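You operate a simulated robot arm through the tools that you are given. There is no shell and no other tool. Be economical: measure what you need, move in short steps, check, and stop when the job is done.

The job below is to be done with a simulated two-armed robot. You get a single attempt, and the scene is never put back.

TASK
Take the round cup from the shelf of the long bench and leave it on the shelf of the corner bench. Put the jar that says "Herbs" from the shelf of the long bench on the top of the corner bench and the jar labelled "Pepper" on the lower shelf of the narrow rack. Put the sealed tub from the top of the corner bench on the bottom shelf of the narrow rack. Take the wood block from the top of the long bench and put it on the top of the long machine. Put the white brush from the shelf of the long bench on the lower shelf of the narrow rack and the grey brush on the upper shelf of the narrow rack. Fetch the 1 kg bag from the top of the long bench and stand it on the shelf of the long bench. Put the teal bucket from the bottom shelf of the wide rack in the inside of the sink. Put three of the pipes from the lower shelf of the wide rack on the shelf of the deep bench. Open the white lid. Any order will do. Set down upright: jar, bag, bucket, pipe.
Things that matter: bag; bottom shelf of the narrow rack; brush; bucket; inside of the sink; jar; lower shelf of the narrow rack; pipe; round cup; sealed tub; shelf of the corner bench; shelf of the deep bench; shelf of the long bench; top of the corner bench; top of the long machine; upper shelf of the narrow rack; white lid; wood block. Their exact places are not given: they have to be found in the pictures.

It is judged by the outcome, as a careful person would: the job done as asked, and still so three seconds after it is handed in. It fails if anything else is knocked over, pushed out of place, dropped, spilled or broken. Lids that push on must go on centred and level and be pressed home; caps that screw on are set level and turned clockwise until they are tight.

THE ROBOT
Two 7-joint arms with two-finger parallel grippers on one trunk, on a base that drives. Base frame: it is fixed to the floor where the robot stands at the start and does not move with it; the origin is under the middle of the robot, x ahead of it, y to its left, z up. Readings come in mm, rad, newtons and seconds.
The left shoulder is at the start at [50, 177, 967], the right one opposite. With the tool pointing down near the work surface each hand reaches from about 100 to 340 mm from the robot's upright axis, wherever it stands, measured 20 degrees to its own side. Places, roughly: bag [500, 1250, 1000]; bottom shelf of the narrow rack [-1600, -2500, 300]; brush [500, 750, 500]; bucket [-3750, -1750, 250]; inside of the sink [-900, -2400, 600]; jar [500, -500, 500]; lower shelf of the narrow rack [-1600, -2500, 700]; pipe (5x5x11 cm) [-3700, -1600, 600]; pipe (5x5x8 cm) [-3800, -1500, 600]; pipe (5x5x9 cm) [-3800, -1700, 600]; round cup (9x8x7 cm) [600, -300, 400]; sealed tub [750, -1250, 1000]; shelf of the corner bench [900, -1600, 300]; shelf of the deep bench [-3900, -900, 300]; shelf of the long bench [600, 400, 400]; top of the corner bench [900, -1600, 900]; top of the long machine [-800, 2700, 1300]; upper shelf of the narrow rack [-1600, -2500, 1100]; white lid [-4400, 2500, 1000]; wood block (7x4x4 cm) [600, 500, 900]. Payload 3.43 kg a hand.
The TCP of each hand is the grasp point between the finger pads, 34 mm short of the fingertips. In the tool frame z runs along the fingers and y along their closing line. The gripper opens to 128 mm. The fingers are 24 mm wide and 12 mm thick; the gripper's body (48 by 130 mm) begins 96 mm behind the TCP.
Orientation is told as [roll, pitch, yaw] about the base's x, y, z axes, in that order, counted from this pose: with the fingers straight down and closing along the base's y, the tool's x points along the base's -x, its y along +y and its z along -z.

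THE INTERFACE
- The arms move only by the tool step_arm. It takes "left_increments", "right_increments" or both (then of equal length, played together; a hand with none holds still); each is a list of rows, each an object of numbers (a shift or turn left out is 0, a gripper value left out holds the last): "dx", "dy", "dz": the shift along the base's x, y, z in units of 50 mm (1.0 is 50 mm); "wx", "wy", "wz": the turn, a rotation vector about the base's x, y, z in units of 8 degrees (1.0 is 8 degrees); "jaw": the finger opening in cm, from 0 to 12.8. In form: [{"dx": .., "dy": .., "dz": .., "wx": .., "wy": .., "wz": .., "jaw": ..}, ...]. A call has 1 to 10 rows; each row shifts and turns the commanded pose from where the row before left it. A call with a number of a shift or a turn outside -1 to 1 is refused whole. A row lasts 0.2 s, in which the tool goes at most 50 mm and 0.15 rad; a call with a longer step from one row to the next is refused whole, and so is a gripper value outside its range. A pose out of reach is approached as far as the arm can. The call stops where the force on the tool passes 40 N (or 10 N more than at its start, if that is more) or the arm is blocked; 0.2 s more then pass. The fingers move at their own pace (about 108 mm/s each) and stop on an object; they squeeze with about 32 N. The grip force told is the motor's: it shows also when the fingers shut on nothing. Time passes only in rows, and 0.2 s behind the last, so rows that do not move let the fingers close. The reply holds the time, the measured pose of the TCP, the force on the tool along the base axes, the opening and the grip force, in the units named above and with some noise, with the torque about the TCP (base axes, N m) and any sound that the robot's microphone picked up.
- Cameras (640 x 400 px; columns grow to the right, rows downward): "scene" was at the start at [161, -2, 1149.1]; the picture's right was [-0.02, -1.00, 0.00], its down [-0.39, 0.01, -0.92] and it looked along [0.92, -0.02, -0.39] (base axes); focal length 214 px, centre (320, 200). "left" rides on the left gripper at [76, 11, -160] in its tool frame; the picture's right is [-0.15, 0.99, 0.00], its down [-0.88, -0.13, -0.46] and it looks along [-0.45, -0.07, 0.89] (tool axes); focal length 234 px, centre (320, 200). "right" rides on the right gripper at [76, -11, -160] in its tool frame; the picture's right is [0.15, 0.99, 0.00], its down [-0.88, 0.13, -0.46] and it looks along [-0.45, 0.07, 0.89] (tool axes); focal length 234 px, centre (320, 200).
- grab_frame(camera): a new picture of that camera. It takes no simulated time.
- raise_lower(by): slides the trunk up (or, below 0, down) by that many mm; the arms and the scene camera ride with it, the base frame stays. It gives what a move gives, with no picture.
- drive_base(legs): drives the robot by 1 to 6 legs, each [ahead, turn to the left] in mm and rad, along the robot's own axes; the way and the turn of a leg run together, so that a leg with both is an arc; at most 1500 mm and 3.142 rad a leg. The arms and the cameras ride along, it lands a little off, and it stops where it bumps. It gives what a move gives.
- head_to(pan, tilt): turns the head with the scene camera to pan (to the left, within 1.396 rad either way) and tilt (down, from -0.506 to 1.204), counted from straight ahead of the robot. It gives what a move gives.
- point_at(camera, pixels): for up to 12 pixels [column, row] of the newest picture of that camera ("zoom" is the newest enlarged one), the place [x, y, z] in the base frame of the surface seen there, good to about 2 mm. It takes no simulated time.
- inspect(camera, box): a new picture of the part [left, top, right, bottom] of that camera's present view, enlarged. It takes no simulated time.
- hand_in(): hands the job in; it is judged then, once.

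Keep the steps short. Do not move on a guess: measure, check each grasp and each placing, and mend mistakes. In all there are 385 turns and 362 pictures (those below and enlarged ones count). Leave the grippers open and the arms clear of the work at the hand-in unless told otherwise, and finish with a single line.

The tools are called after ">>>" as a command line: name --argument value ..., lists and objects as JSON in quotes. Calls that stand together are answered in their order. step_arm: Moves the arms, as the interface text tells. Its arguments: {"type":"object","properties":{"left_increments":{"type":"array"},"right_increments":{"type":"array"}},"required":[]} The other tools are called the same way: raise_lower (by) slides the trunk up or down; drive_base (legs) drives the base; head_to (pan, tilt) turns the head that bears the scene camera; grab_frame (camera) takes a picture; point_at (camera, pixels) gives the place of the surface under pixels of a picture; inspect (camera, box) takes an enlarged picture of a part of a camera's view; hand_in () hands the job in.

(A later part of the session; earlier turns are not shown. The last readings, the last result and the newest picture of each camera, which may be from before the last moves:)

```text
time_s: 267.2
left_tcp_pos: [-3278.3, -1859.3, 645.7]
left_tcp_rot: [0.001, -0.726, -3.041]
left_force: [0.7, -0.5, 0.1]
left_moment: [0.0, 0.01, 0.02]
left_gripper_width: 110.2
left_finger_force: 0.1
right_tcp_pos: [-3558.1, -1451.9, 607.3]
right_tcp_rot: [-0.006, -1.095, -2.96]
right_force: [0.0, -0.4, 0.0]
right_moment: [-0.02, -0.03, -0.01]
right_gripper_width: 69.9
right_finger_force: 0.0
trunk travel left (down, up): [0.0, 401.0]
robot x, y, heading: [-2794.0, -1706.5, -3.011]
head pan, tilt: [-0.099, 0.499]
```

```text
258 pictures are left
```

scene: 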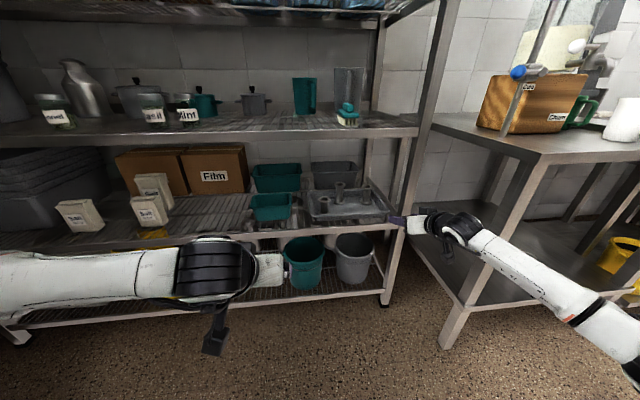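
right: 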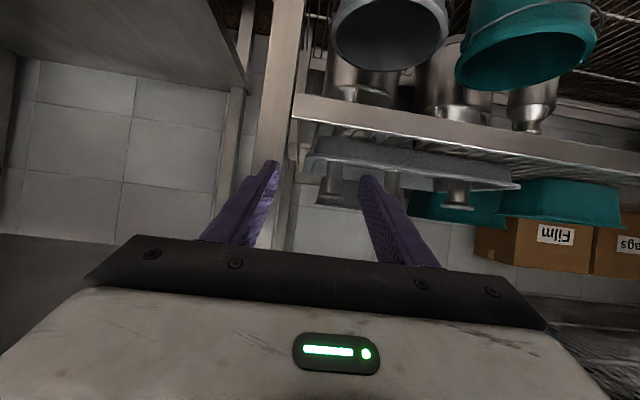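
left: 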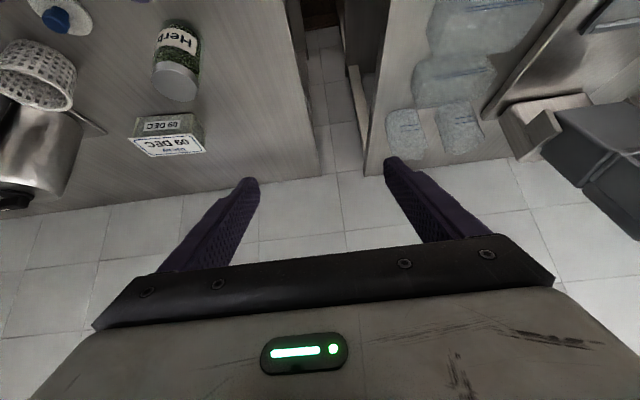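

>>> step_arm --right_increments '[{"dy": -0.5}, {"dy": -0.5}, {}]'

>>> inspect --camera "scene" --box '[290, 165, 410, 245]'

>>> point_at --camera "zoom" --pixels '[[405, 130], [408, 105], [268, 135], [268, 105], [180, 185], [182, 210], [330, 180], [90, 325], [560, 220]]'

```text
time_s: 268.0
left_tcp_pos: [-3279.3, -1858.7, 646.4]
left_tcp_rot: [0.0, -0.725, -3.039]
left_force: [0.2, -0.4, -0.2]
left_moment: [-0.01, 0.02, -0.01]
left_gripper_width: 110.0
left_finger_force: 0.1
right_tcp_pos: [-3558.5, -1503.1, 607.3]
right_tcp_rot: [-0.007, -1.092, -2.962]
right_force: [0.4, -0.6, 0.0]
right_moment: [-0.02, 0.03, 0.0]
right_gripper_width: 69.8
right_finger_force: 0.0
trunk travel left (down, up): [0.0, 401.0]
robot x, y, heading: [-2795.1, -1708.9, -3.008]
head pan, tilt: [-0.099, 0.499]
```

```text
5.00 times, centred on (350, 205) of scene
```

zoom: 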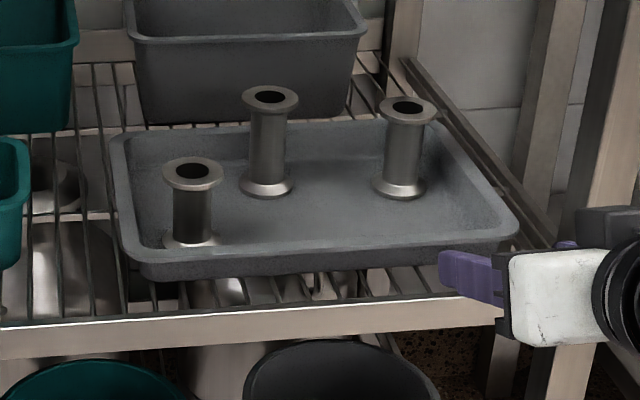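

```text
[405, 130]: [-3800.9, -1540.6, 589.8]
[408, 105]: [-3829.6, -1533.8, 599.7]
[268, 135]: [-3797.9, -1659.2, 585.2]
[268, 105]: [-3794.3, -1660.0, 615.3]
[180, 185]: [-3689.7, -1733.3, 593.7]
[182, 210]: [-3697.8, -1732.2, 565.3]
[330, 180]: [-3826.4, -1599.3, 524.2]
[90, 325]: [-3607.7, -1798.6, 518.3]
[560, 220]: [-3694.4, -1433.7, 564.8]
```

D axis ≈ (-3817,-1538). Pull the left hand back a bit, drive 180 in, check view.

>>> step_arm --left_increments '[{"dx": 0.7}, {"dx": 0.7}]'

>>> drive_base --legs '[[180, 0]]'

>>> grab_frame --camera "right"

```text
time_s: 268.6
left_tcp_pos: [-3207.9, -1859.3, 646.5]
left_tcp_rot: [0.001, -0.727, -3.041]
left_force: [-0.3, 0.2, 0.0]
left_moment: [-0.02, 0.0, 0.04]
left_gripper_width: 110.3
left_finger_force: 0.1
right_tcp_pos: [-3558.0, -1503.1, 606.4]
right_tcp_rot: [-0.006, -1.091, -2.961]
right_force: [0.0, -0.1, 0.9]
right_moment: [0.01, 0.0, 0.01]
right_gripper_width: 70.0
right_finger_force: 0.0
trunk travel left (down, up): [0.0, 401.0]
robot x, y, heading: [-2793.7, -1708.3, -3.009]
head pan, tilt: [-0.099, 0.499]
```

```text
time_s: 270.1
left_tcp_pos: [-3387.6, -1883.5, 647.7]
left_tcp_rot: [-0.002, -0.727, -3.041]
left_force: [0.4, -0.2, 0.6]
left_moment: [0.01, -0.02, -0.03]
left_gripper_width: 109.8
left_finger_force: 0.1
right_tcp_pos: [-3738.3, -1528.1, 607.4]
right_tcp_rot: [-0.007, -1.094, -2.958]
right_force: [-0.1, 1.2, 0.7]
right_moment: [-0.01, -0.03, -0.02]
right_gripper_width: 69.8
right_finger_force: 0.0
trunk travel left (down, up): [0.0, 401.0]
robot x, y, heading: [-2972.6, -1728.5, -3.008]
head pan, tilt: [-0.099, 0.499]
```

```text
256 pictures are left
```

right: 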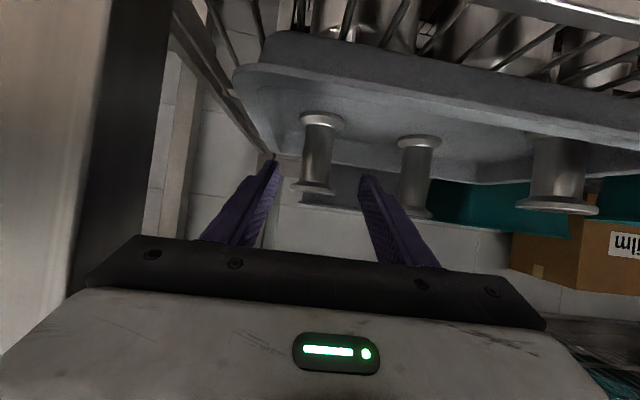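

>>> drive_base --legs '[[77, 0]]'

>>> step_arm --right_increments '[{"dz": -0.4}, {"dz": -0.4}, {}]'

>>> grab_frame --camera "right"

```text
time_s: 271.1
left_tcp_pos: [-3462.7, -1893.9, 646.1]
left_tcp_rot: [-0.001, -0.726, -3.038]
left_force: [-1.2, 0.5, 0.3]
left_moment: [-0.03, 0.02, 0.0]
left_gripper_width: 110.0
left_finger_force: 0.0
right_tcp_pos: [-3813.1, -1538.3, 607.5]
right_tcp_rot: [-0.008, -1.091, -2.958]
right_force: [-0.4, 0.4, 0.3]
right_moment: [-0.03, 0.03, -0.01]
right_gripper_width: 70.1
right_finger_force: 0.0
trunk travel left (down, up): [0.0, 401.0]
robot x, y, heading: [-3049.7, -1737.5, -3.011]
head pan, tilt: [-0.099, 0.499]
```

```text
time_s: 271.9
left_tcp_pos: [-3463.7, -1894.0, 647.7]
left_tcp_rot: [0.0, -0.726, -3.04]
left_force: [-0.1, 0.4, 0.4]
left_moment: [0.01, -0.01, -0.01]
left_gripper_width: 110.0
left_finger_force: 0.0
right_tcp_pos: [-3814.3, -1538.6, 567.1]
right_tcp_rot: [-0.007, -1.092, -2.958]
right_force: [-0.3, -1.0, 0.9]
right_moment: [0.03, 0.04, 0.04]
right_gripper_width: 69.7
right_finger_force: 0.1
trunk travel left (down, up): [0.0, 401.0]
robot x, y, heading: [-3051.5, -1740.6, -3.007]
head pan, tilt: [-0.099, 0.499]
```

```text
255 pictures are left
```

right: 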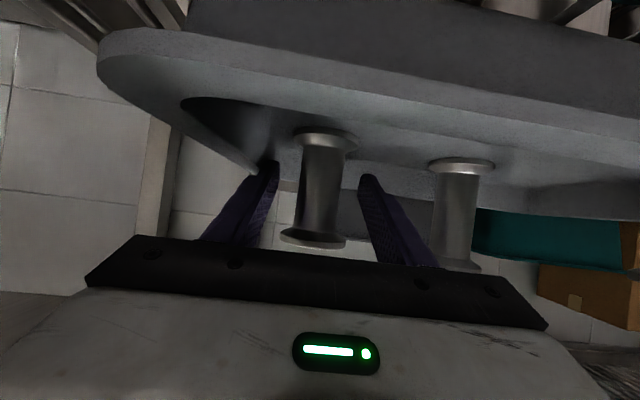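

Close on D, lift 60 mm.

>>> step_arm --right_increments '[{"jaw": 2}, {"jaw": 2}, {"jaw": 2}, {}, {"dz": 0.5}, {"dz": 0.7}, {}]'

>>> grab_frame --camera "right"

```text
time_s: 273.5
left_tcp_pos: [-3462.7, -1893.8, 647.1]
left_tcp_rot: [-0.001, -0.727, -3.039]
left_force: [0.1, -0.4, 1.1]
left_moment: [0.04, 0.0, -0.03]
left_gripper_width: 109.7
left_finger_force: 0.1
right_tcp_pos: [-3813.5, -1538.9, 627.2]
right_tcp_rot: [-0.009, -1.091, -2.959]
right_force: [0.0, 0.0, -1.1]
right_moment: [0.01, 0.01, 0.0]
right_gripper_width: 30.7
right_finger_force: 31.8
trunk travel left (down, up): [0.0, 401.0]
robot x, y, heading: [-3056.2, -1737.5, -3.009]
head pan, tilt: [-0.099, 0.499]
```

```text
254 pictures are left
```

right: 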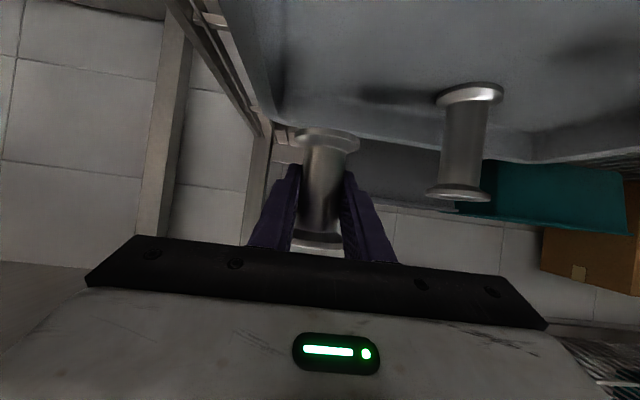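

D held. Back out, retract the arm 100 mm, and go to the deep bench.

>>> drive_base --legs '[[-270, 0]]'

>>> step_arm --right_increments '[{"dx": 0.9, "dz": -0.3}, {"dx": 0.9, "dz": -0.3}, {"dx": 0.4}, {}]'

>>> drive_base --legs '[[0, -1.7], [567, 0], [0, 1.7]]'

>>> grab_frame --camera "scene"

```text
time_s: 275.4
left_tcp_pos: [-3195.7, -1858.5, 646.6]
left_tcp_rot: [-0.001, -0.727, -3.037]
left_force: [0.6, -0.5, 0.6]
left_moment: [0.01, -0.03, -0.07]
left_gripper_width: 110.0
left_finger_force: 0.0
right_tcp_pos: [-3548.1, -1504.1, 627.1]
right_tcp_rot: [-0.007, -1.092, -2.957]
right_force: [-0.4, 0.6, -1.8]
right_moment: [0.01, -0.04, 0.01]
right_gripper_width: 31.2
right_finger_force: 32.0
trunk travel left (down, up): [0.0, 401.0]
robot x, y, heading: [-2782.7, -1705.0, -3.004]
head pan, tilt: [-0.099, 0.499]
```

```text
time_s: 276.4
left_tcp_pos: [-3195.6, -1858.3, 645.8]
left_tcp_rot: [0.0, -0.726, -3.036]
left_force: [0.1, 0.6, -0.3]
left_moment: [0.04, -0.01, 0.03]
left_gripper_width: 110.1
left_finger_force: 0.1
right_tcp_pos: [-3438.2, -1504.2, 594.6]
right_tcp_rot: [-0.008, -1.092, -2.956]
right_force: [-0.2, -0.4, -1.8]
right_moment: [0.03, -0.02, 0.02]
right_gripper_width: 31.0
right_finger_force: 31.9
trunk travel left (down, up): [0.0, 401.0]
robot x, y, heading: [-2784.5, -1702.3, -3.012]
head pan, tilt: [-0.099, 0.499]
```

```text
time_s: 287.9
left_tcp_pos: [-3198.2, -1274.7, 646.5]
left_tcp_rot: [0.001, -0.726, -3.069]
left_force: [-0.4, -0.1, -0.2]
left_moment: [0.02, -0.01, 0.0]
left_gripper_width: 110.2
left_finger_force: 0.1
right_tcp_pos: [-3430.1, -913.2, 596.9]
right_tcp_rot: [-0.007, -1.092, -2.987]
right_force: [0.1, -0.9, -2.1]
right_moment: [0.05, -0.01, 0.01]
right_gripper_width: 30.5
right_finger_force: 32.4
trunk travel left (down, up): [0.0, 401.0]
robot x, y, heading: [-2780.0, -1132.2, -3.036]
head pan, tilt: [-0.099, 0.499]
```

```text
253 pictures are left
```

scene: 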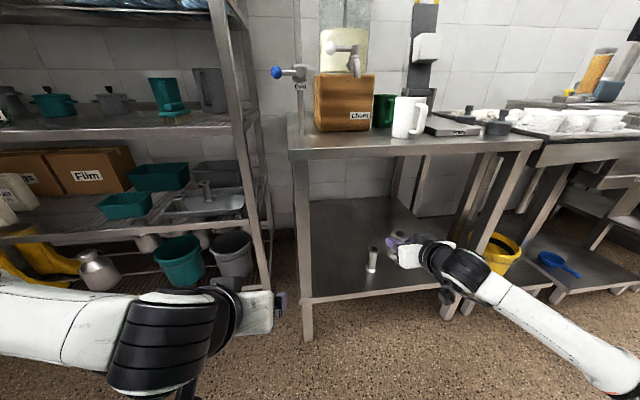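

C stands. Put D 110 mm right of it: shift the hand, drive 180 in, then lower.

>>> step_arm --right_increments '[{"dy": 0.8}, {"dy": 0.8}, {"dy": 0.8}, {}]'

>>> drive_base --legs '[[185, 0]]'

>>> step_arm --right_increments '[{"dz": -0.9}, {"dz": -0.9}, {"dz": -0.9}, {"dz": -0.9}, {"dz": -0.8}, {}]'

>>> grab_frame --camera "right"

```text
time_s: 288.9
left_tcp_pos: [-3196.8, -1274.0, 646.6]
left_tcp_rot: [0.001, -0.727, -3.067]
left_force: [0.3, 0.4, -1.0]
left_moment: [-0.02, -0.05, -0.01]
left_gripper_width: 110.1
left_finger_force: 0.1
right_tcp_pos: [-3429.4, -794.7, 595.9]
right_tcp_rot: [-0.006, -1.09, -2.99]
right_force: [-0.1, 0.0, -1.3]
right_moment: [0.03, 0.02, 0.02]
right_gripper_width: 30.4
right_finger_force: 32.2
trunk travel left (down, up): [0.0, 401.0]
robot x, y, heading: [-2781.7, -1137.5, -3.042]
head pan, tilt: [-0.099, 0.499]
```

```text
time_s: 290.4
left_tcp_pos: [-3379.2, -1293.0, 646.1]
left_tcp_rot: [0.0, -0.726, -3.067]
left_force: [0.0, 0.0, 0.0]
left_moment: [0.0, -0.01, 0.02]
left_gripper_width: 109.8
left_finger_force: 0.1
right_tcp_pos: [-3610.9, -812.1, 595.9]
right_tcp_rot: [-0.005, -1.089, -2.99]
right_force: [-0.2, -0.7, -2.1]
right_moment: [-0.02, 0.0, -0.02]
right_gripper_width: 30.2
right_finger_force: 32.4
trunk travel left (down, up): [0.0, 401.0]
robot x, y, heading: [-2962.7, -1152.4, -3.04]
head pan, tilt: [-0.099, 0.499]
```

```text
time_s: 291.8
left_tcp_pos: [-3379.9, -1292.5, 646.7]
left_tcp_rot: [0.0, -0.728, -3.068]
left_force: [-0.3, 0.0, -0.8]
left_moment: [0.0, 0.0, -0.02]
left_gripper_width: 110.1
left_finger_force: 0.0
right_tcp_pos: [-3611.9, -812.0, 375.4]
right_tcp_rot: [-0.005, -1.09, -2.987]
right_force: [0.7, 0.7, -1.8]
right_moment: [-0.04, -0.03, 0.0]
right_gripper_width: 30.0
right_finger_force: 32.2
trunk travel left (down, up): [0.0, 401.0]
robot x, y, heading: [-2964.1, -1153.3, -3.036]
head pan, tilt: [-0.099, 0.499]
```

```text
252 pictures are left
```

right: 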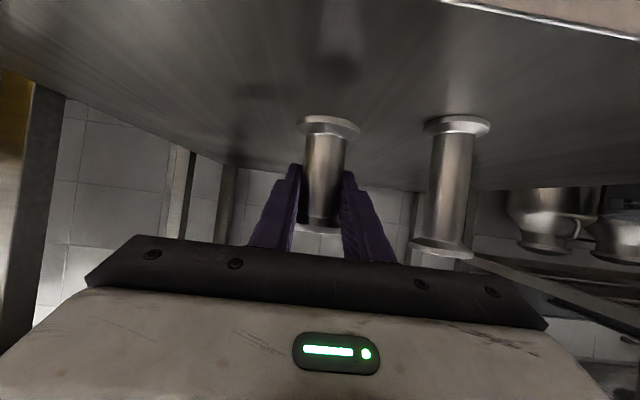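

>>> step_arm --right_increments '[{"dz": -0.4}, {"dz": -0.08}, {"dz": -0.08}, {}]'

```text
time_s: 292.8
left_tcp_pos: [-3378.4, -1293.4, 646.7]
left_tcp_rot: [-0.002, -0.728, -3.068]
left_force: [-0.9, -0.2, 0.5]
left_moment: [-0.01, 0.03, 0.02]
left_gripper_width: 109.9
left_finger_force: 0.1
right_tcp_pos: [-3614.7, -812.0, 352.6]
right_tcp_rot: [-0.007, -1.099, -2.988]
right_force: [2.4, 1.8, 15.3]
right_moment: [-0.22, 0.25, 0.02]
right_gripper_width: 30.6
right_finger_force: 32.0
trunk travel left (down, up): [0.0, 401.0]
robot x, y, heading: [-2964.1, -1153.8, -3.036]
head pan, tilt: [-0.099, 0.499]
```

Contact at 352 (15 N). Ease up, open, withdraw.

>>> step_arm --right_increments '[{"dz": 0.07}, {}, {"jaw": 5}, {"jaw": 6.5}, {}, {"dx": 0.6, "dy": 0.06, "dz": 0.12}, {"dx": 0.6, "dy": 0.06, "dz": 0.12}, {"dx": 0.6, "dy": 0.06, "dz": 0.12}, {}]'

>>> grab_frame --camera "right"

```text
time_s: 294.8
left_tcp_pos: [-3379.3, -1293.0, 647.3]
left_tcp_rot: [-0.001, -0.726, -3.069]
left_force: [0.7, -0.9, 0.0]
left_moment: [0.01, 0.0, -0.01]
left_gripper_width: 110.0
left_finger_force: 0.0
right_tcp_pos: [-3520.5, -804.2, 370.6]
right_tcp_rot: [-0.007, -1.091, -2.989]
right_force: [0.3, 0.5, 0.3]
right_moment: [-0.01, 0.0, 0.0]
right_gripper_width: 65.1
right_finger_force: 0.1
trunk travel left (down, up): [0.0, 401.0]
robot x, y, heading: [-2963.7, -1156.1, -3.038]
head pan, tilt: [-0.099, 0.499]
```

```text
251 pictures are left
```

right: 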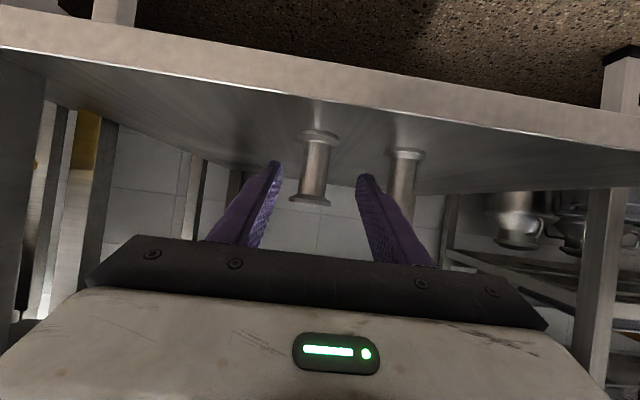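

Two pipes placed. Go back toward the rack and look to the left before the third (pipe A).

>>> drive_base --legs '[[-185, 0], [0, -1.72], [-540, 0], [0, 1.76]]'

>>> head_to --pan 0.9 --tilt 0.6

>>> grab_frame --camera "scene"

>>> point_at --camera "scene" --pixels '[[100, 150], [200, 150], [300, 150], [400, 150], [100, 250], [250, 200]]'

```text
time_s: 307.5
left_tcp_pos: [-3214.6, -1827.3, 646.2]
left_tcp_rot: [0.0, -0.726, -3.032]
left_force: [0.2, -1.0, 0.4]
left_moment: [0.03, -0.02, 0.01]
left_gripper_width: 110.0
left_finger_force: 0.1
right_tcp_pos: [-3373.1, -1341.8, 369.5]
right_tcp_rot: [-0.006, -1.092, -2.95]
right_force: [-0.6, -0.6, 0.1]
right_moment: [-0.01, 0.0, -0.01]
right_gripper_width: 65.1
right_finger_force: 0.1
trunk travel left (down, up): [0.0, 401.0]
robot x, y, heading: [-2798.9, -1670.6, -3.002]
head pan, tilt: [-0.099, 0.499]
```

```text
time_s: 308.8
left_tcp_pos: [-3215.4, -1827.1, 646.4]
left_tcp_rot: [0.0, -0.726, -3.032]
left_force: [-0.1, -0.8, -0.4]
left_moment: [-0.02, -0.03, -0.01]
left_gripper_width: 110.2
left_finger_force: 0.1
right_tcp_pos: [-3373.8, -1342.8, 370.3]
right_tcp_rot: [-0.004, -1.091, -2.95]
right_force: [-0.3, 0.8, -0.5]
right_moment: [0.02, -0.02, -0.03]
right_gripper_width: 65.0
right_finger_force: 0.0
trunk travel left (down, up): [0.0, 401.0]
robot x, y, heading: [-2802.2, -1667.7, -2.999]
head pan, tilt: [0.901, 0.6]
```

```text
250 pictures are left
```

scene: 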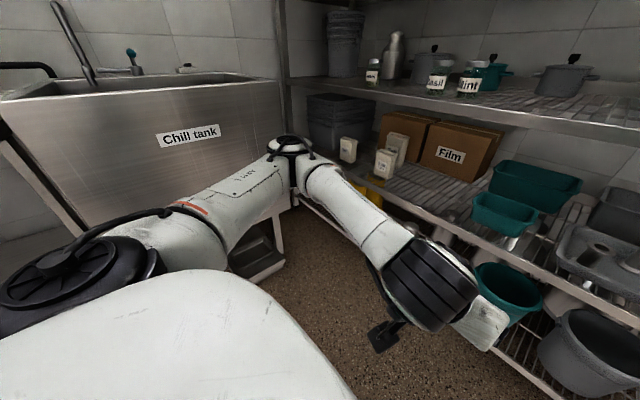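

```text
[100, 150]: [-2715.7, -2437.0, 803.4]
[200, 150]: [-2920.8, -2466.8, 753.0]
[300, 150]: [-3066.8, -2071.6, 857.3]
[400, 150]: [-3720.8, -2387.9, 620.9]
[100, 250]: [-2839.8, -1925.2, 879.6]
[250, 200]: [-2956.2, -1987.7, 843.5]
```

Chill tank front at y≈−2450; left elbow will stay ~100 mm clear. Shift the robot 245 mm left, and set the right hand for pipe A.

>>> drive_base --legs '[[-405, 0], [0, 0.6], [434, 0], [0, -0.6]]'

>>> step_arm --right_increments '[{"dz": 0.9}, {"dz": 0.9}, {"dz": 0.9}, {"dz": 0.9}, {"dz": 0.95}, {"dx": -0.9}, {"dx": -0.9}, {}]'

>>> head_to --pan 0 --tilt 0.5

>>> inspect --camera "scene" --box '[290, 130, 470, 250]'

```text
time_s: 315.0
left_tcp_pos: [-2956.0, -2239.0, 647.6]
left_tcp_rot: [0.009, -0.726, -2.44]
left_force: [0.5, 0.5, 0.3]
left_moment: [-0.03, 0.0, -0.02]
left_gripper_width: 109.7
left_finger_force: 0.0
right_tcp_pos: [-3359.4, -1929.8, 372.9]
right_tcp_rot: [0.008, -1.1, -2.372]
right_force: [-0.7, -0.1, 0.4]
right_moment: [0.0, 0.01, 0.0]
right_gripper_width: 65.2
right_finger_force: 0.1
trunk travel left (down, up): [0.0, 401.0]
robot x, y, heading: [-2703.0, -1881.3, -2.4]
head pan, tilt: [0.901, 0.6]
stopped in leg 3: the robot was blocked; the commanded pose is now the measured one
```

```text
time_s: 316.8
left_tcp_pos: [-2956.5, -2241.0, 648.1]
left_tcp_rot: [0.01, -0.726, -2.437]
left_force: [0.1, 0.5, 0.4]
left_moment: [-0.03, -0.02, -0.01]
left_gripper_width: 110.2
left_finger_force: 0.1
right_tcp_pos: [-3449.9, -1925.7, 601.0]
right_tcp_rot: [0.009, -1.102, -2.373]
right_force: [0.2, 0.1, 0.0]
right_moment: [0.01, 0.03, 0.0]
right_gripper_width: 64.9
right_finger_force: 0.1
trunk travel left (down, up): [0.0, 401.0]
robot x, y, heading: [-2705.4, -1881.1, -2.405]
head pan, tilt: [0.901, 0.6]
```

```text
time_s: 318.0
left_tcp_pos: [-2956.4, -2239.4, 647.7]
left_tcp_rot: [0.011, -0.725, -2.439]
left_force: [-0.2, -0.6, 0.5]
left_moment: [0.01, 0.01, 0.01]
left_gripper_width: 110.0
left_finger_force: 0.1
right_tcp_pos: [-3450.5, -1926.7, 600.6]
right_tcp_rot: [0.01, -1.105, -2.372]
right_force: [-0.3, 0.6, 0.3]
right_moment: [0.04, -0.06, 0.0]
right_gripper_width: 65.0
right_finger_force: 0.1
trunk travel left (down, up): [0.0, 401.0]
robot x, y, heading: [-2703.1, -1884.2, -2.404]
head pan, tilt: [0.0, 0.499]
```

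```text
3.33 times, centred on (380, 190) of scene
```

zoom: 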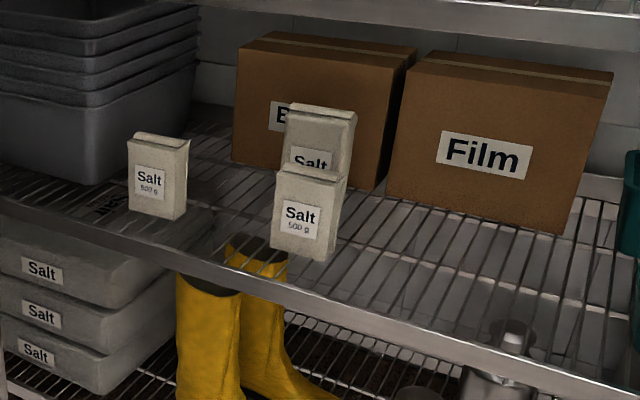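

The left arm touched the tank during that leg; nothing fell. Turning right moves it away; do that now.

>>> drive_base --legs '[[0, -0.6]]'

>>> grab_frame --camera "scene"

```text
time_s: 320.1
left_tcp_pos: [-3116.2, -2039.1, 642.2]
left_tcp_rot: [-0.002, -0.716, -3.03]
left_force: [0.3, 0.5, -0.1]
left_moment: [-0.01, 0.0, -0.02]
left_gripper_width: 110.2
left_finger_force: 0.0
right_tcp_pos: [-3347.1, -1503.0, 598.9]
right_tcp_rot: [-0.007, -1.091, -2.957]
right_force: [-0.8, 0.5, -0.1]
right_moment: [-0.01, 0.01, 0.03]
right_gripper_width: 64.9
right_finger_force: 0.0
trunk travel left (down, up): [0.0, 401.0]
robot x, y, heading: [-2708.4, -1883.8, -3.004]
head pan, tilt: [0.0, 0.499]
```

```text
248 pictures are left
```

scene: 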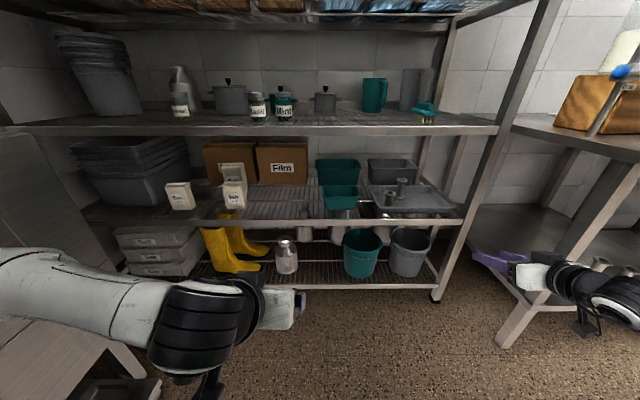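

Move the right hand inward ~174 mm and forward 100 mm to line with A.

>>> step_arm --right_increments '[{"dx": -0.9, "dy": -0.13}, {"dx": -0.9, "dy": -0.13}, {"dy": -0.86, "dx": 0.12}, {"dy": -0.86, "dx": 0.12}, {"dy": -0.86, "dx": 0.12}, {"dy": -0.86, "dx": 0.12}, {}]'

>>> inspect --camera "scene" --box '[340, 155, 470, 236]'

>>> point_at --camera "zoom" --pixels '[[238, 215], [236, 190], [237, 205], [310, 165], [310, 140], [250, 260], [150, 255]]'

```text
time_s: 321.7
left_tcp_pos: [-3116.6, -2040.5, 642.3]
left_tcp_rot: [-0.001, -0.714, -3.03]
left_force: [-1.2, -0.6, 0.9]
left_moment: [0.0, 0.02, 0.01]
left_gripper_width: 110.0
left_finger_force: 0.1
right_tcp_pos: [-3412.1, -1689.6, 599.8]
right_tcp_rot: [-0.009, -1.09, -2.954]
right_force: [0.0, -0.8, -0.8]
right_moment: [-0.01, 0.0, 0.01]
right_gripper_width: 64.9
right_finger_force: 0.1
trunk travel left (down, up): [0.0, 401.0]
robot x, y, heading: [-2704.8, -1882.2, -3.002]
head pan, tilt: [0.0, 0.499]
```

```text
4.92 times, centred on (405, 196) of scene
```

zoom: 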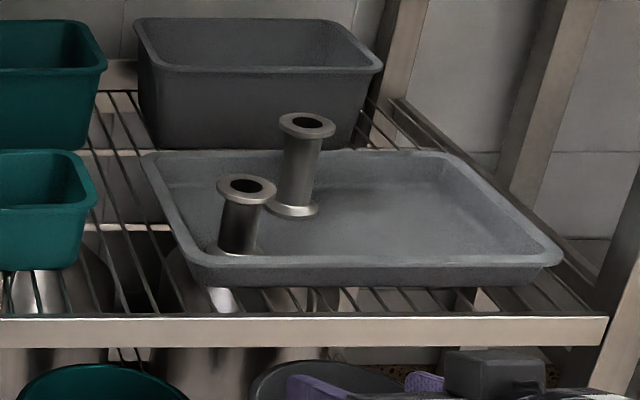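

```text
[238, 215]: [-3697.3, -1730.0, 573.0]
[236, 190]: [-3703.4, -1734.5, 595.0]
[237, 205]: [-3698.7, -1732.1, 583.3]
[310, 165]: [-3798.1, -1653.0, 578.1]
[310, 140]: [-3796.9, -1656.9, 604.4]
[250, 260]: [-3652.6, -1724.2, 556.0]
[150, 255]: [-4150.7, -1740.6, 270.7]
```

A axis ≈ (-3714,-1729). Drive 230 in and look.

>>> drive_base --legs '[[230, 0]]'

>>> grab_frame --camera "right"

```text
time_s: 323.4
left_tcp_pos: [-3345.2, -2072.1, 642.1]
left_tcp_rot: [-0.002, -0.715, -3.03]
left_force: [-0.5, -0.3, 0.3]
left_moment: [-0.02, 0.01, 0.0]
left_gripper_width: 110.2
left_finger_force: 0.0
right_tcp_pos: [-3642.7, -1721.1, 599.4]
right_tcp_rot: [-0.008, -1.091, -2.956]
right_force: [0.0, 0.0, -0.4]
right_moment: [0.05, 0.0, -0.01]
right_gripper_width: 64.9
right_finger_force: 0.1
trunk travel left (down, up): [0.0, 401.0]
robot x, y, heading: [-2934.7, -1918.8, -3.004]
head pan, tilt: [0.0, 0.499]
```

```text
246 pictures are left
```

right: 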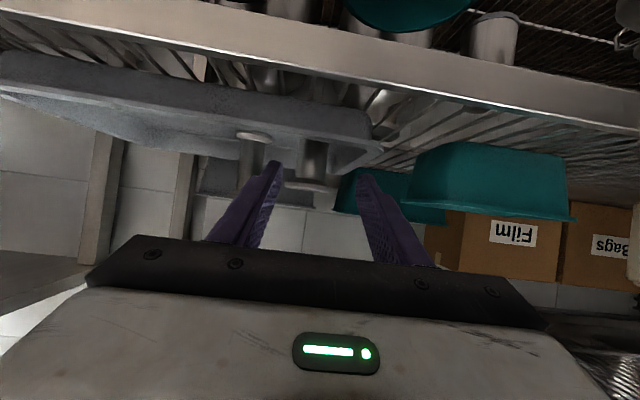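

>>> drive_base --legs '[[78, 0]]'

>>> step_arm --right_increments '[{"dz": -0.4, "dy": 0.04}, {"dz": -0.36}, {}]'

>>> grab_frame --camera "right"

```text
time_s: 324.5
left_tcp_pos: [-3423.1, -2083.2, 641.9]
left_tcp_rot: [-0.002, -0.715, -3.03]
left_force: [-0.1, 0.9, 0.3]
left_moment: [0.01, -0.04, -0.01]
left_gripper_width: 110.1
left_finger_force: 0.1
right_tcp_pos: [-3718.9, -1731.2, 598.2]
right_tcp_rot: [-0.008, -1.09, -2.955]
right_force: [0.5, 0.8, 0.3]
right_moment: [-0.01, 0.01, -0.01]
right_gripper_width: 65.0
right_finger_force: 0.1
trunk travel left (down, up): [0.0, 401.0]
robot x, y, heading: [-3009.0, -1925.9, -2.999]
head pan, tilt: [0.0, 0.499]
```

```text
time_s: 325.3
left_tcp_pos: [-3421.6, -2082.6, 645.0]
left_tcp_rot: [-0.004, -0.717, -3.029]
left_force: [0.2, 0.8, 0.2]
left_moment: [0.02, -0.02, 0.04]
left_gripper_width: 110.1
left_finger_force: 0.1
right_tcp_pos: [-3722.5, -1732.1, 578.5]
right_tcp_rot: [0.007, -1.126, -2.96]
right_force: [-4.2, -0.7, 35.7]
right_moment: [-1.72, 0.71, -0.21]
right_gripper_width: 64.7
right_finger_force: 0.1
trunk travel left (down, up): [0.0, 401.0]
robot x, y, heading: [-3010.2, -1929.5, -3.004]
head pan, tilt: [0.0, 0.499]
```

```text
245 pictures are left
```

right: 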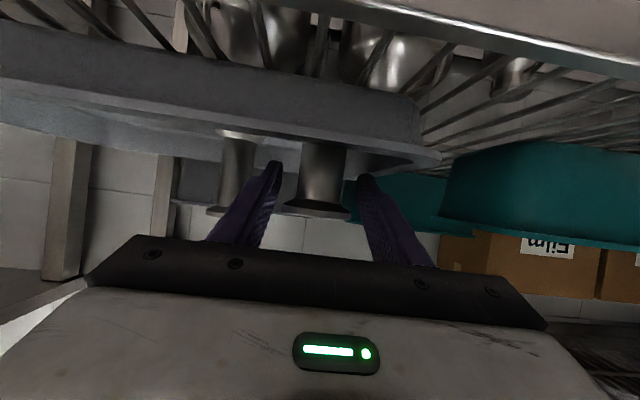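

Contact force 36 N: the outer finger met the tray's side rim. Raise, yaw 16° away from the wall, narrow the jaw to 5.6 cm.

>>> step_arm --right_increments '[{"dz": 0.5}, {"dz": 0.3}, {"wz": -1, "jaw": 5.7}, {"wz": -1, "dy": 0.08}, {}]'

>>> grab_frame --camera "right"

>>> inspect --camera "scene" --box '[310, 160, 470, 260]'

```text
time_s: 326.5
left_tcp_pos: [-3423.4, -2082.8, 642.6]
left_tcp_rot: [-0.003, -0.714, -3.031]
left_force: [-0.3, -1.1, -0.3]
left_moment: [-0.03, 0.0, -0.02]
left_gripper_width: 110.2
left_finger_force: 0.1
right_tcp_pos: [-3719.7, -1736.3, 603.5]
right_tcp_rot: [-0.009, -1.091, -2.982]
right_force: [0.1, 1.1, 0.4]
right_moment: [0.01, -0.05, 0.01]
right_gripper_width: 56.8
right_finger_force: 0.0
right hand out of reach, approached as far as the arm can: row 3, 4
trunk travel left (down, up): [0.0, 401.0]
robot x, y, heading: [-3007.8, -1928.4, -3.003]
head pan, tilt: [0.0, 0.499]
```

```text
244 pictures are left
```

right: 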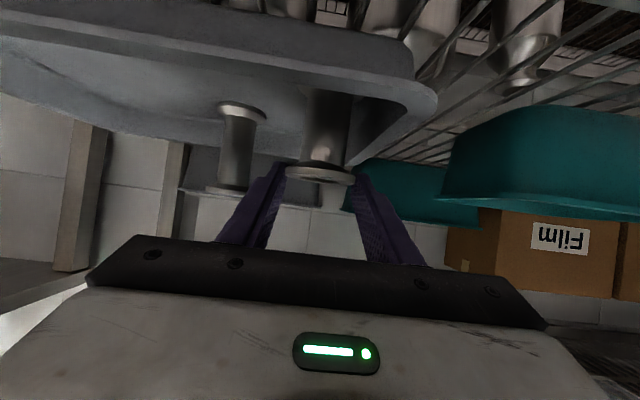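

```text
4.00 times, centred on (390, 210) of scene
```

zoom: 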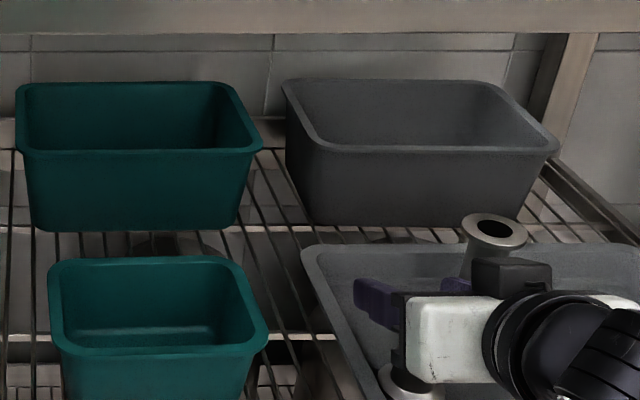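

Yaw was limited, but the narrower jaw fits. Lower in small steps watching force.

>>> step_arm --right_increments '[{"dz": -0.3, "dy": 0.06}, {"dz": -0.2}, {"dz": -0.1}, {"dz": -0.1}, {"dz": -0.1}, {}]'

>>> grab_frame --camera "right"

```text
time_s: 327.9
left_tcp_pos: [-3422.4, -2083.2, 642.1]
left_tcp_rot: [-0.003, -0.715, -3.032]
left_force: [-0.2, 0.4, 0.4]
left_moment: [-0.03, -0.02, 0.02]
left_gripper_width: 109.8
left_finger_force: 0.1
right_tcp_pos: [-3719.9, -1732.8, 583.3]
right_tcp_rot: [-0.006, -1.087, -2.983]
right_force: [0.3, 0.3, 0.0]
right_moment: [-0.02, 0.0, 0.0]
right_gripper_width: 57.1
right_finger_force: 0.2
right hand out of reach, approached as far as the arm can: row 2, 4, 5
trunk travel left (down, up): [0.0, 401.0]
robot x, y, heading: [-3012.8, -1928.7, -2.994]
head pan, tilt: [0.0, 0.499]
```

```text
242 pictures are left
```

right: 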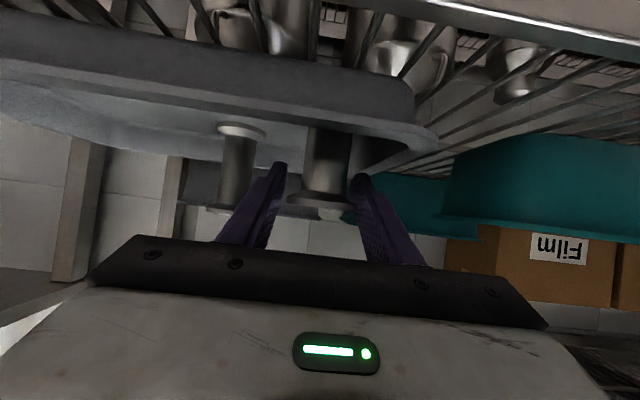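

Arm limit again; back the base 50 mm and extend the arm 50 mm, then lower.

>>> drive_base --legs '[[-60, 0]]'

>>> step_arm --right_increments '[{"dx": -0.6, "dy": -0.08}, {"dx": -0.6, "dy": -0.08}, {}]'

>>> step_arm --right_increments '[{"dz": -0.14}, {"dz": -0.1}, {"dz": -0.1}, {"dz": -0.1}, {}]'

>>> grab_frame --camera "right"

```text
time_s: 328.8
left_tcp_pos: [-3363.9, -2074.2, 642.3]
left_tcp_rot: [-0.001, -0.715, -3.031]
left_force: [0.7, 0.3, -1.4]
left_moment: [0.02, 0.0, -0.03]
left_gripper_width: 110.0
left_finger_force: 0.0
right_tcp_pos: [-3660.5, -1725.3, 585.5]
right_tcp_rot: [-0.005, -1.088, -2.981]
right_force: [-0.8, 0.2, -0.1]
right_moment: [-0.01, -0.02, 0.01]
right_gripper_width: 56.9
right_finger_force: 0.0
trunk travel left (down, up): [0.0, 401.0]
robot x, y, heading: [-2954.8, -1918.4, -3.004]
head pan, tilt: [0.0, 0.499]
```

```text
time_s: 329.6
left_tcp_pos: [-3362.5, -2075.7, 641.3]
left_tcp_rot: [0.0, -0.715, -3.029]
left_force: [-0.7, -0.4, -0.7]
left_moment: [0.04, 0.0, -0.03]
left_gripper_width: 109.7
left_finger_force: 0.1
right_tcp_pos: [-3722.1, -1733.3, 585.1]
right_tcp_rot: [-0.009, -1.088, -2.982]
right_force: [0.1, -0.4, -0.3]
right_moment: [0.0, -0.01, 0.0]
right_gripper_width: 57.0
right_finger_force: 0.0
trunk travel left (down, up): [0.0, 401.0]
robot x, y, heading: [-2951.4, -1915.8, -3.005]
head pan, tilt: [0.0, 0.499]
```

```text
time_s: 330.8
left_tcp_pos: [-3363.7, -2075.0, 642.2]
left_tcp_rot: [-0.002, -0.717, -3.029]
left_force: [0.2, 0.8, 0.3]
left_moment: [0.02, -0.01, 0.03]
left_gripper_width: 109.9
left_finger_force: 0.0
right_tcp_pos: [-3721.4, -1733.9, 562.7]
right_tcp_rot: [-0.007, -1.088, -2.983]
right_force: [-0.6, 3.2, 3.8]
right_moment: [-0.06, 0.07, -0.07]
right_gripper_width: 55.6
right_finger_force: 0.1
trunk travel left (down, up): [0.0, 401.0]
robot x, y, heading: [-2957.8, -1918.6, -3.002]
head pan, tilt: [0.0, 0.499]
```

```text
241 pictures are left
```

right: 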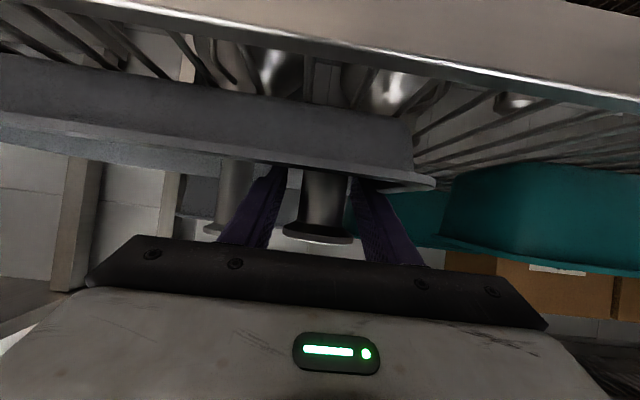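

Fits. Close and lift 60 mm.

>>> step_arm --right_increments '[{"jaw": 2}, {"jaw": 2}, {"jaw": 2}, {}, {"dz": 0.5}, {"dz": 0.8}, {}]'

>>> grab_frame --camera "right"

```text
time_s: 332.4
left_tcp_pos: [-3363.2, -2075.0, 642.4]
left_tcp_rot: [-0.002, -0.717, -3.029]
left_force: [0.2, -0.9, -0.9]
left_moment: [-0.01, 0.01, -0.02]
left_gripper_width: 110.1
left_finger_force: 0.1
right_tcp_pos: [-3721.0, -1732.0, 628.2]
right_tcp_rot: [-0.008, -1.088, -2.981]
right_force: [0.3, -0.1, -0.8]
right_moment: [0.02, 0.01, 0.01]
right_gripper_width: 31.3
right_finger_force: 31.4
trunk travel left (down, up): [0.0, 401.0]
robot x, y, heading: [-2947.9, -1920.2, -2.996]
head pan, tilt: [0.0, 0.499]
```

```text
240 pictures are left
```

right: 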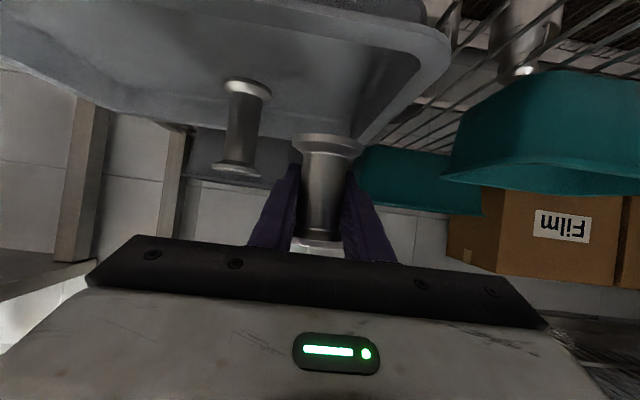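

Pipe A held. Back out, retract, and carry it to the deep bench.

>>> drive_base --legs '[[-250, 0]]'

>>> step_arm --right_increments '[{"dx": 0.9, "dy": 0.1, "dz": -0.2}, {"dx": 0.9, "dy": 0.1, "dz": -0.2}, {"dx": 0.3}, {}]'

>>> drive_base --legs '[[0, -1.605], [747, 0]]'

>>> drive_base --legs '[[0, 1.6]]'

>>> grab_frame --camera "scene"

```text
time_s: 334.3
left_tcp_pos: [-3118.4, -2039.7, 642.2]
left_tcp_rot: [-0.004, -0.714, -3.032]
left_force: [0.0, 0.3, 0.8]
left_moment: [-0.01, -0.01, -0.04]
left_gripper_width: 109.7
left_finger_force: 0.1
right_tcp_pos: [-3475.7, -1698.9, 627.3]
right_tcp_rot: [-0.005, -1.088, -2.983]
right_force: [-0.1, -0.5, -1.5]
right_moment: [-0.01, 0.03, 0.04]
right_gripper_width: 31.0
right_finger_force: 32.3
trunk travel left (down, up): [0.0, 401.0]
robot x, y, heading: [-2711.1, -1881.3, -3.0]
head pan, tilt: [0.0, 0.499]
```

```text
time_s: 335.3
left_tcp_pos: [-3117.8, -2039.4, 642.1]
left_tcp_rot: [-0.002, -0.714, -3.031]
left_force: [-0.3, 0.2, 0.8]
left_moment: [0.01, 0.0, -0.02]
left_gripper_width: 110.0
left_finger_force: 0.0
right_tcp_pos: [-3370.5, -1689.7, 607.3]
right_tcp_rot: [-0.006, -1.088, -2.984]
right_force: [0.5, -1.1, -1.9]
right_moment: [0.0, 0.02, 0.0]
right_gripper_width: 31.2
right_finger_force: 32.0
trunk travel left (down, up): [0.0, 401.0]
robot x, y, heading: [-2707.9, -1882.4, -3.0]
head pan, tilt: [0.0, 0.499]
```

```text
time_s: 343.2
left_tcp_pos: [-2933.3, -730.8, 641.8]
left_tcp_rot: [-0.001, -0.712, 1.651]
left_force: [0.0, -0.5, -0.1]
left_moment: [-0.01, 0.0, 0.01]
left_gripper_width: 110.0
left_finger_force: 0.0
right_tcp_pos: [-2573.4, -488.4, 607.5]
right_tcp_rot: [-0.005, -1.088, 1.698]
right_force: [-0.6, 0.0, -1.4]
right_moment: [0.0, 0.03, -0.01]
right_gripper_width: 30.8
right_finger_force: 32.1
trunk travel left (down, up): [0.0, 401.0]
robot x, y, heading: [-2788.6, -1145.7, 1.677]
head pan, tilt: [0.0, 0.499]
```

```text
time_s: 347.5
left_tcp_pos: [-3198.2, -1304.2, 641.5]
left_tcp_rot: [-0.001, -0.713, -3.028]
left_force: [-0.2, 0.7, -0.2]
left_moment: [0.0, 0.04, 0.05]
left_gripper_width: 110.0
left_finger_force: 0.1
right_tcp_pos: [-3453.1, -953.6, 607.1]
right_tcp_rot: [-0.006, -1.087, -2.979]
right_force: [-0.2, 0.3, -1.7]
right_moment: [0.02, 0.01, 0.0]
right_gripper_width: 30.8
right_finger_force: 31.5
trunk travel left (down, up): [0.0, 401.0]
robot x, y, heading: [-2788.7, -1144.1, -2.995]
head pan, tilt: [0.0, 0.499]
```

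```text
239 pictures are left
```

scene: 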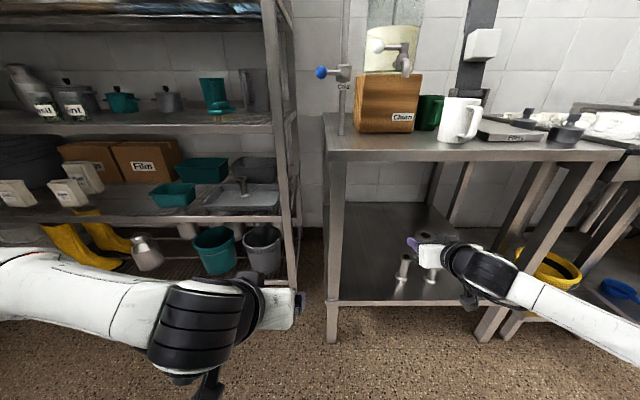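

Space right of D: turn 0.15 right, shift the hand 150 mm right, then drive 165 in.

>>> drive_base --legs '[[0, -0.15]]'

>>> step_arm --right_increments '[{"dy": 0.8}, {"dy": 0.8}, {"dy": 0.8}, {"dy": 0.6}, {}]'

>>> grab_frame --camera "right"

```text
time_s: 348.5
left_tcp_pos: [-3217.2, -1241.8, 642.5]
left_tcp_rot: [-0.001, -0.713, 3.106]
left_force: [-0.2, 0.5, -1.1]
left_moment: [-0.01, 0.03, 0.0]
left_gripper_width: 110.2
left_finger_force: 0.0
right_tcp_pos: [-3415.4, -856.0, 607.3]
right_tcp_rot: [-0.005, -1.087, -3.128]
right_force: [0.6, 1.1, -2.1]
right_moment: [0.0, -0.01, 0.03]
right_gripper_width: 30.8
right_finger_force: 31.9
trunk travel left (down, up): [0.0, 401.0]
robot x, y, heading: [-2788.2, -1145.6, 3.139]
head pan, tilt: [0.0, 0.499]
```

```text
time_s: 349.7
left_tcp_pos: [-3217.8, -1241.8, 642.0]
left_tcp_rot: [-0.002, -0.715, 3.107]
left_force: [0.9, 0.9, 0.4]
left_moment: [0.03, 0.03, -0.03]
left_gripper_width: 110.0
left_finger_force: 0.1
right_tcp_pos: [-3417.0, -705.7, 607.2]
right_tcp_rot: [-0.009, -1.086, -3.129]
right_force: [1.0, -0.3, -1.7]
right_moment: [0.0, 0.03, -0.02]
right_gripper_width: 30.5
right_finger_force: 32.0
trunk travel left (down, up): [0.0, 401.0]
robot x, y, heading: [-2792.5, -1144.5, 3.134]
head pan, tilt: [0.0, 0.499]
```

```text
238 pictures are left
```

right: 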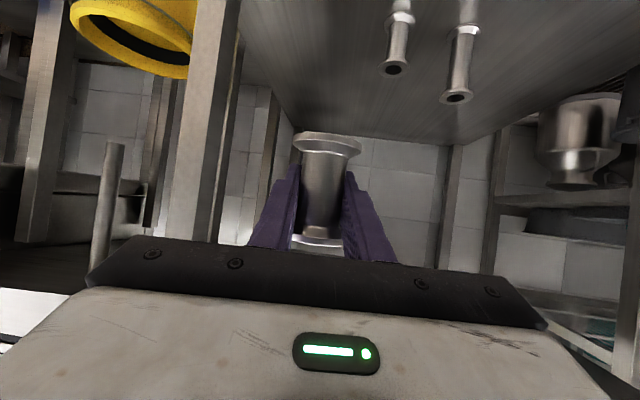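

Keep the left hand clear of the bench leg: shift it 75 mm to −y; drive 190, lower.

>>> step_arm --left_increments '[{"dy": -0.8}, {"dy": -0.8}, {}]'

>>> drive_base --legs '[[190, 0]]'

>>> step_arm --right_increments '[{"dz": -0.9}, {"dz": -0.9}, {"dz": -0.9}, {"dz": -0.9}, {"dz": -0.9}, {}]'

>>> grab_frame --camera "right"

```text
time_s: 350.5
left_tcp_pos: [-3218.3, -1321.1, 644.0]
left_tcp_rot: [-0.003, -0.715, 3.107]
left_force: [0.1, -0.2, 0.1]
left_moment: [-0.01, 0.03, 0.02]
left_gripper_width: 110.2
left_finger_force: 0.0
right_tcp_pos: [-3417.3, -706.5, 606.6]
right_tcp_rot: [-0.007, -1.088, -3.128]
right_force: [0.2, -0.1, -0.7]
right_moment: [0.02, 0.02, 0.02]
right_gripper_width: 30.7
right_finger_force: 32.2
trunk travel left (down, up): [0.0, 401.0]
robot x, y, heading: [-2785.5, -1146.2, 3.135]
head pan, tilt: [0.0, 0.499]
```

```text
time_s: 352.1
left_tcp_pos: [-3406.9, -1320.3, 643.6]
left_tcp_rot: [-0.001, -0.716, 3.106]
left_force: [0.4, -0.6, -0.5]
left_moment: [-0.03, 0.02, -0.02]
left_gripper_width: 109.7
left_finger_force: 0.1
right_tcp_pos: [-3606.2, -705.0, 608.0]
right_tcp_rot: [-0.008, -1.088, -3.127]
right_force: [0.5, -0.1, -0.9]
right_moment: [0.04, 0.01, 0.03]
right_gripper_width: 30.7
right_finger_force: 32.2
trunk travel left (down, up): [0.0, 401.0]
robot x, y, heading: [-2979.5, -1143.4, 3.132]
head pan, tilt: [0.0, 0.499]
```

```text
time_s: 353.5
left_tcp_pos: [-3407.3, -1318.4, 644.8]
left_tcp_rot: [-0.003, -0.715, 3.107]
left_force: [-0.1, -0.2, 0.3]
left_moment: [-0.01, 0.0, -0.01]
left_gripper_width: 110.1
left_finger_force: 0.0
right_tcp_pos: [-3606.0, -703.6, 381.8]
right_tcp_rot: [-0.007, -1.087, -3.126]
right_force: [-0.3, -0.6, -1.6]
right_moment: [0.0, 0.03, 0.0]
right_gripper_width: 30.7
right_finger_force: 32.0
trunk travel left (down, up): [0.0, 401.0]
robot x, y, heading: [-2978.5, -1143.8, 3.138]
head pan, tilt: [0.0, 0.499]
```

```text
237 pictures are left
```

right: 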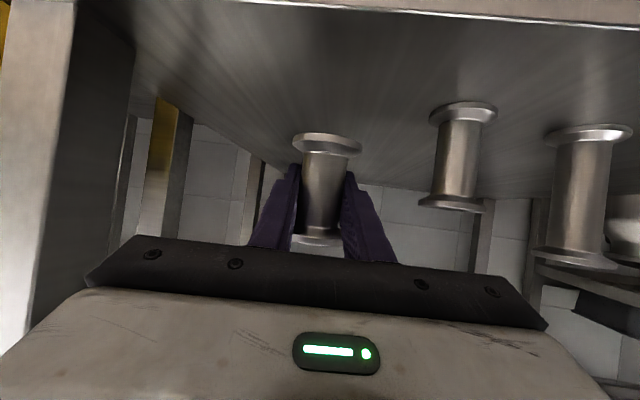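

>>> step_arm --right_increments '[{"dz": -0.6}, {"dz": -0.1}, {"dz": -0.08}, {}]'

```text
time_s: 354.5
left_tcp_pos: [-3407.2, -1319.2, 643.3]
left_tcp_rot: [-0.002, -0.716, 3.107]
left_force: [0.0, -0.4, 0.0]
left_moment: [-0.01, 0.0, -0.01]
left_gripper_width: 109.8
left_finger_force: 0.1
right_tcp_pos: [-3606.5, -704.9, 343.0]
right_tcp_rot: [-0.006, -1.088, -3.13]
right_force: [-0.3, 0.4, -2.0]
right_moment: [0.02, 0.05, 0.04]
right_gripper_width: 30.6
right_finger_force: 32.1
trunk travel left (down, up): [0.0, 401.0]
robot x, y, heading: [-2980.4, -1145.8, 3.135]
head pan, tilt: [0.0, 0.499]
```

>>> step_arm --right_increments '[{"dz": -0.06}, {"dz": -0.06}, {}]'

```text
time_s: 355.3
left_tcp_pos: [-3407.0, -1319.2, 643.2]
left_tcp_rot: [-0.004, -0.716, 3.106]
left_force: [-0.4, 0.7, -0.9]
left_moment: [0.01, 0.0, 0.0]
left_gripper_width: 109.8
left_finger_force: 0.1
right_tcp_pos: [-3606.4, -704.6, 337.9]
right_tcp_rot: [-0.008, -1.087, -3.127]
right_force: [0.6, 0.4, 1.0]
right_moment: [0.02, 0.03, 0.01]
right_gripper_width: 30.5
right_finger_force: 31.9
trunk travel left (down, up): [0.0, 401.0]
robot x, y, heading: [-2973.8, -1143.0, 3.134]
head pan, tilt: [0.0, 0.499]
```

Contact beginning at 338. One more mm, open and withdraw.

>>> step_arm --right_increments '[{"dz": -0.03}, {"jaw": 5}, {"jaw": 6.5}, {}, {"dx": 0.6, "dz": 0.15}, {"dx": 0.6, "dz": 0.15}, {"dx": 0.6, "dz": 0.15}, {}]'

>>> grab_frame --camera "right"

```text
time_s: 357.1
left_tcp_pos: [-3407.2, -1319.7, 643.5]
left_tcp_rot: [0.0, -0.716, 3.107]
left_force: [0.1, 0.1, 0.3]
left_moment: [-0.02, -0.01, 0.03]
left_gripper_width: 109.8
left_finger_force: 0.1
right_tcp_pos: [-3517.0, -704.5, 358.2]
right_tcp_rot: [-0.009, -1.088, -3.128]
right_force: [-0.9, 0.1, -0.3]
right_moment: [0.02, 0.03, 0.0]
right_gripper_width: 65.1
right_finger_force: 0.1
trunk travel left (down, up): [0.0, 401.0]
robot x, y, heading: [-2975.3, -1140.9, 3.135]
head pan, tilt: [0.0, 0.499]
```

```text
236 pictures are left
```

right: 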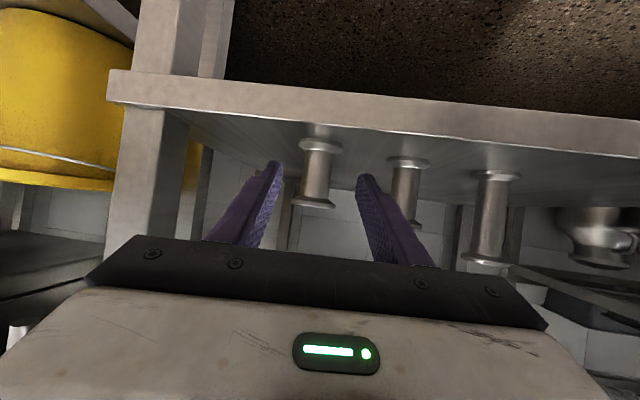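

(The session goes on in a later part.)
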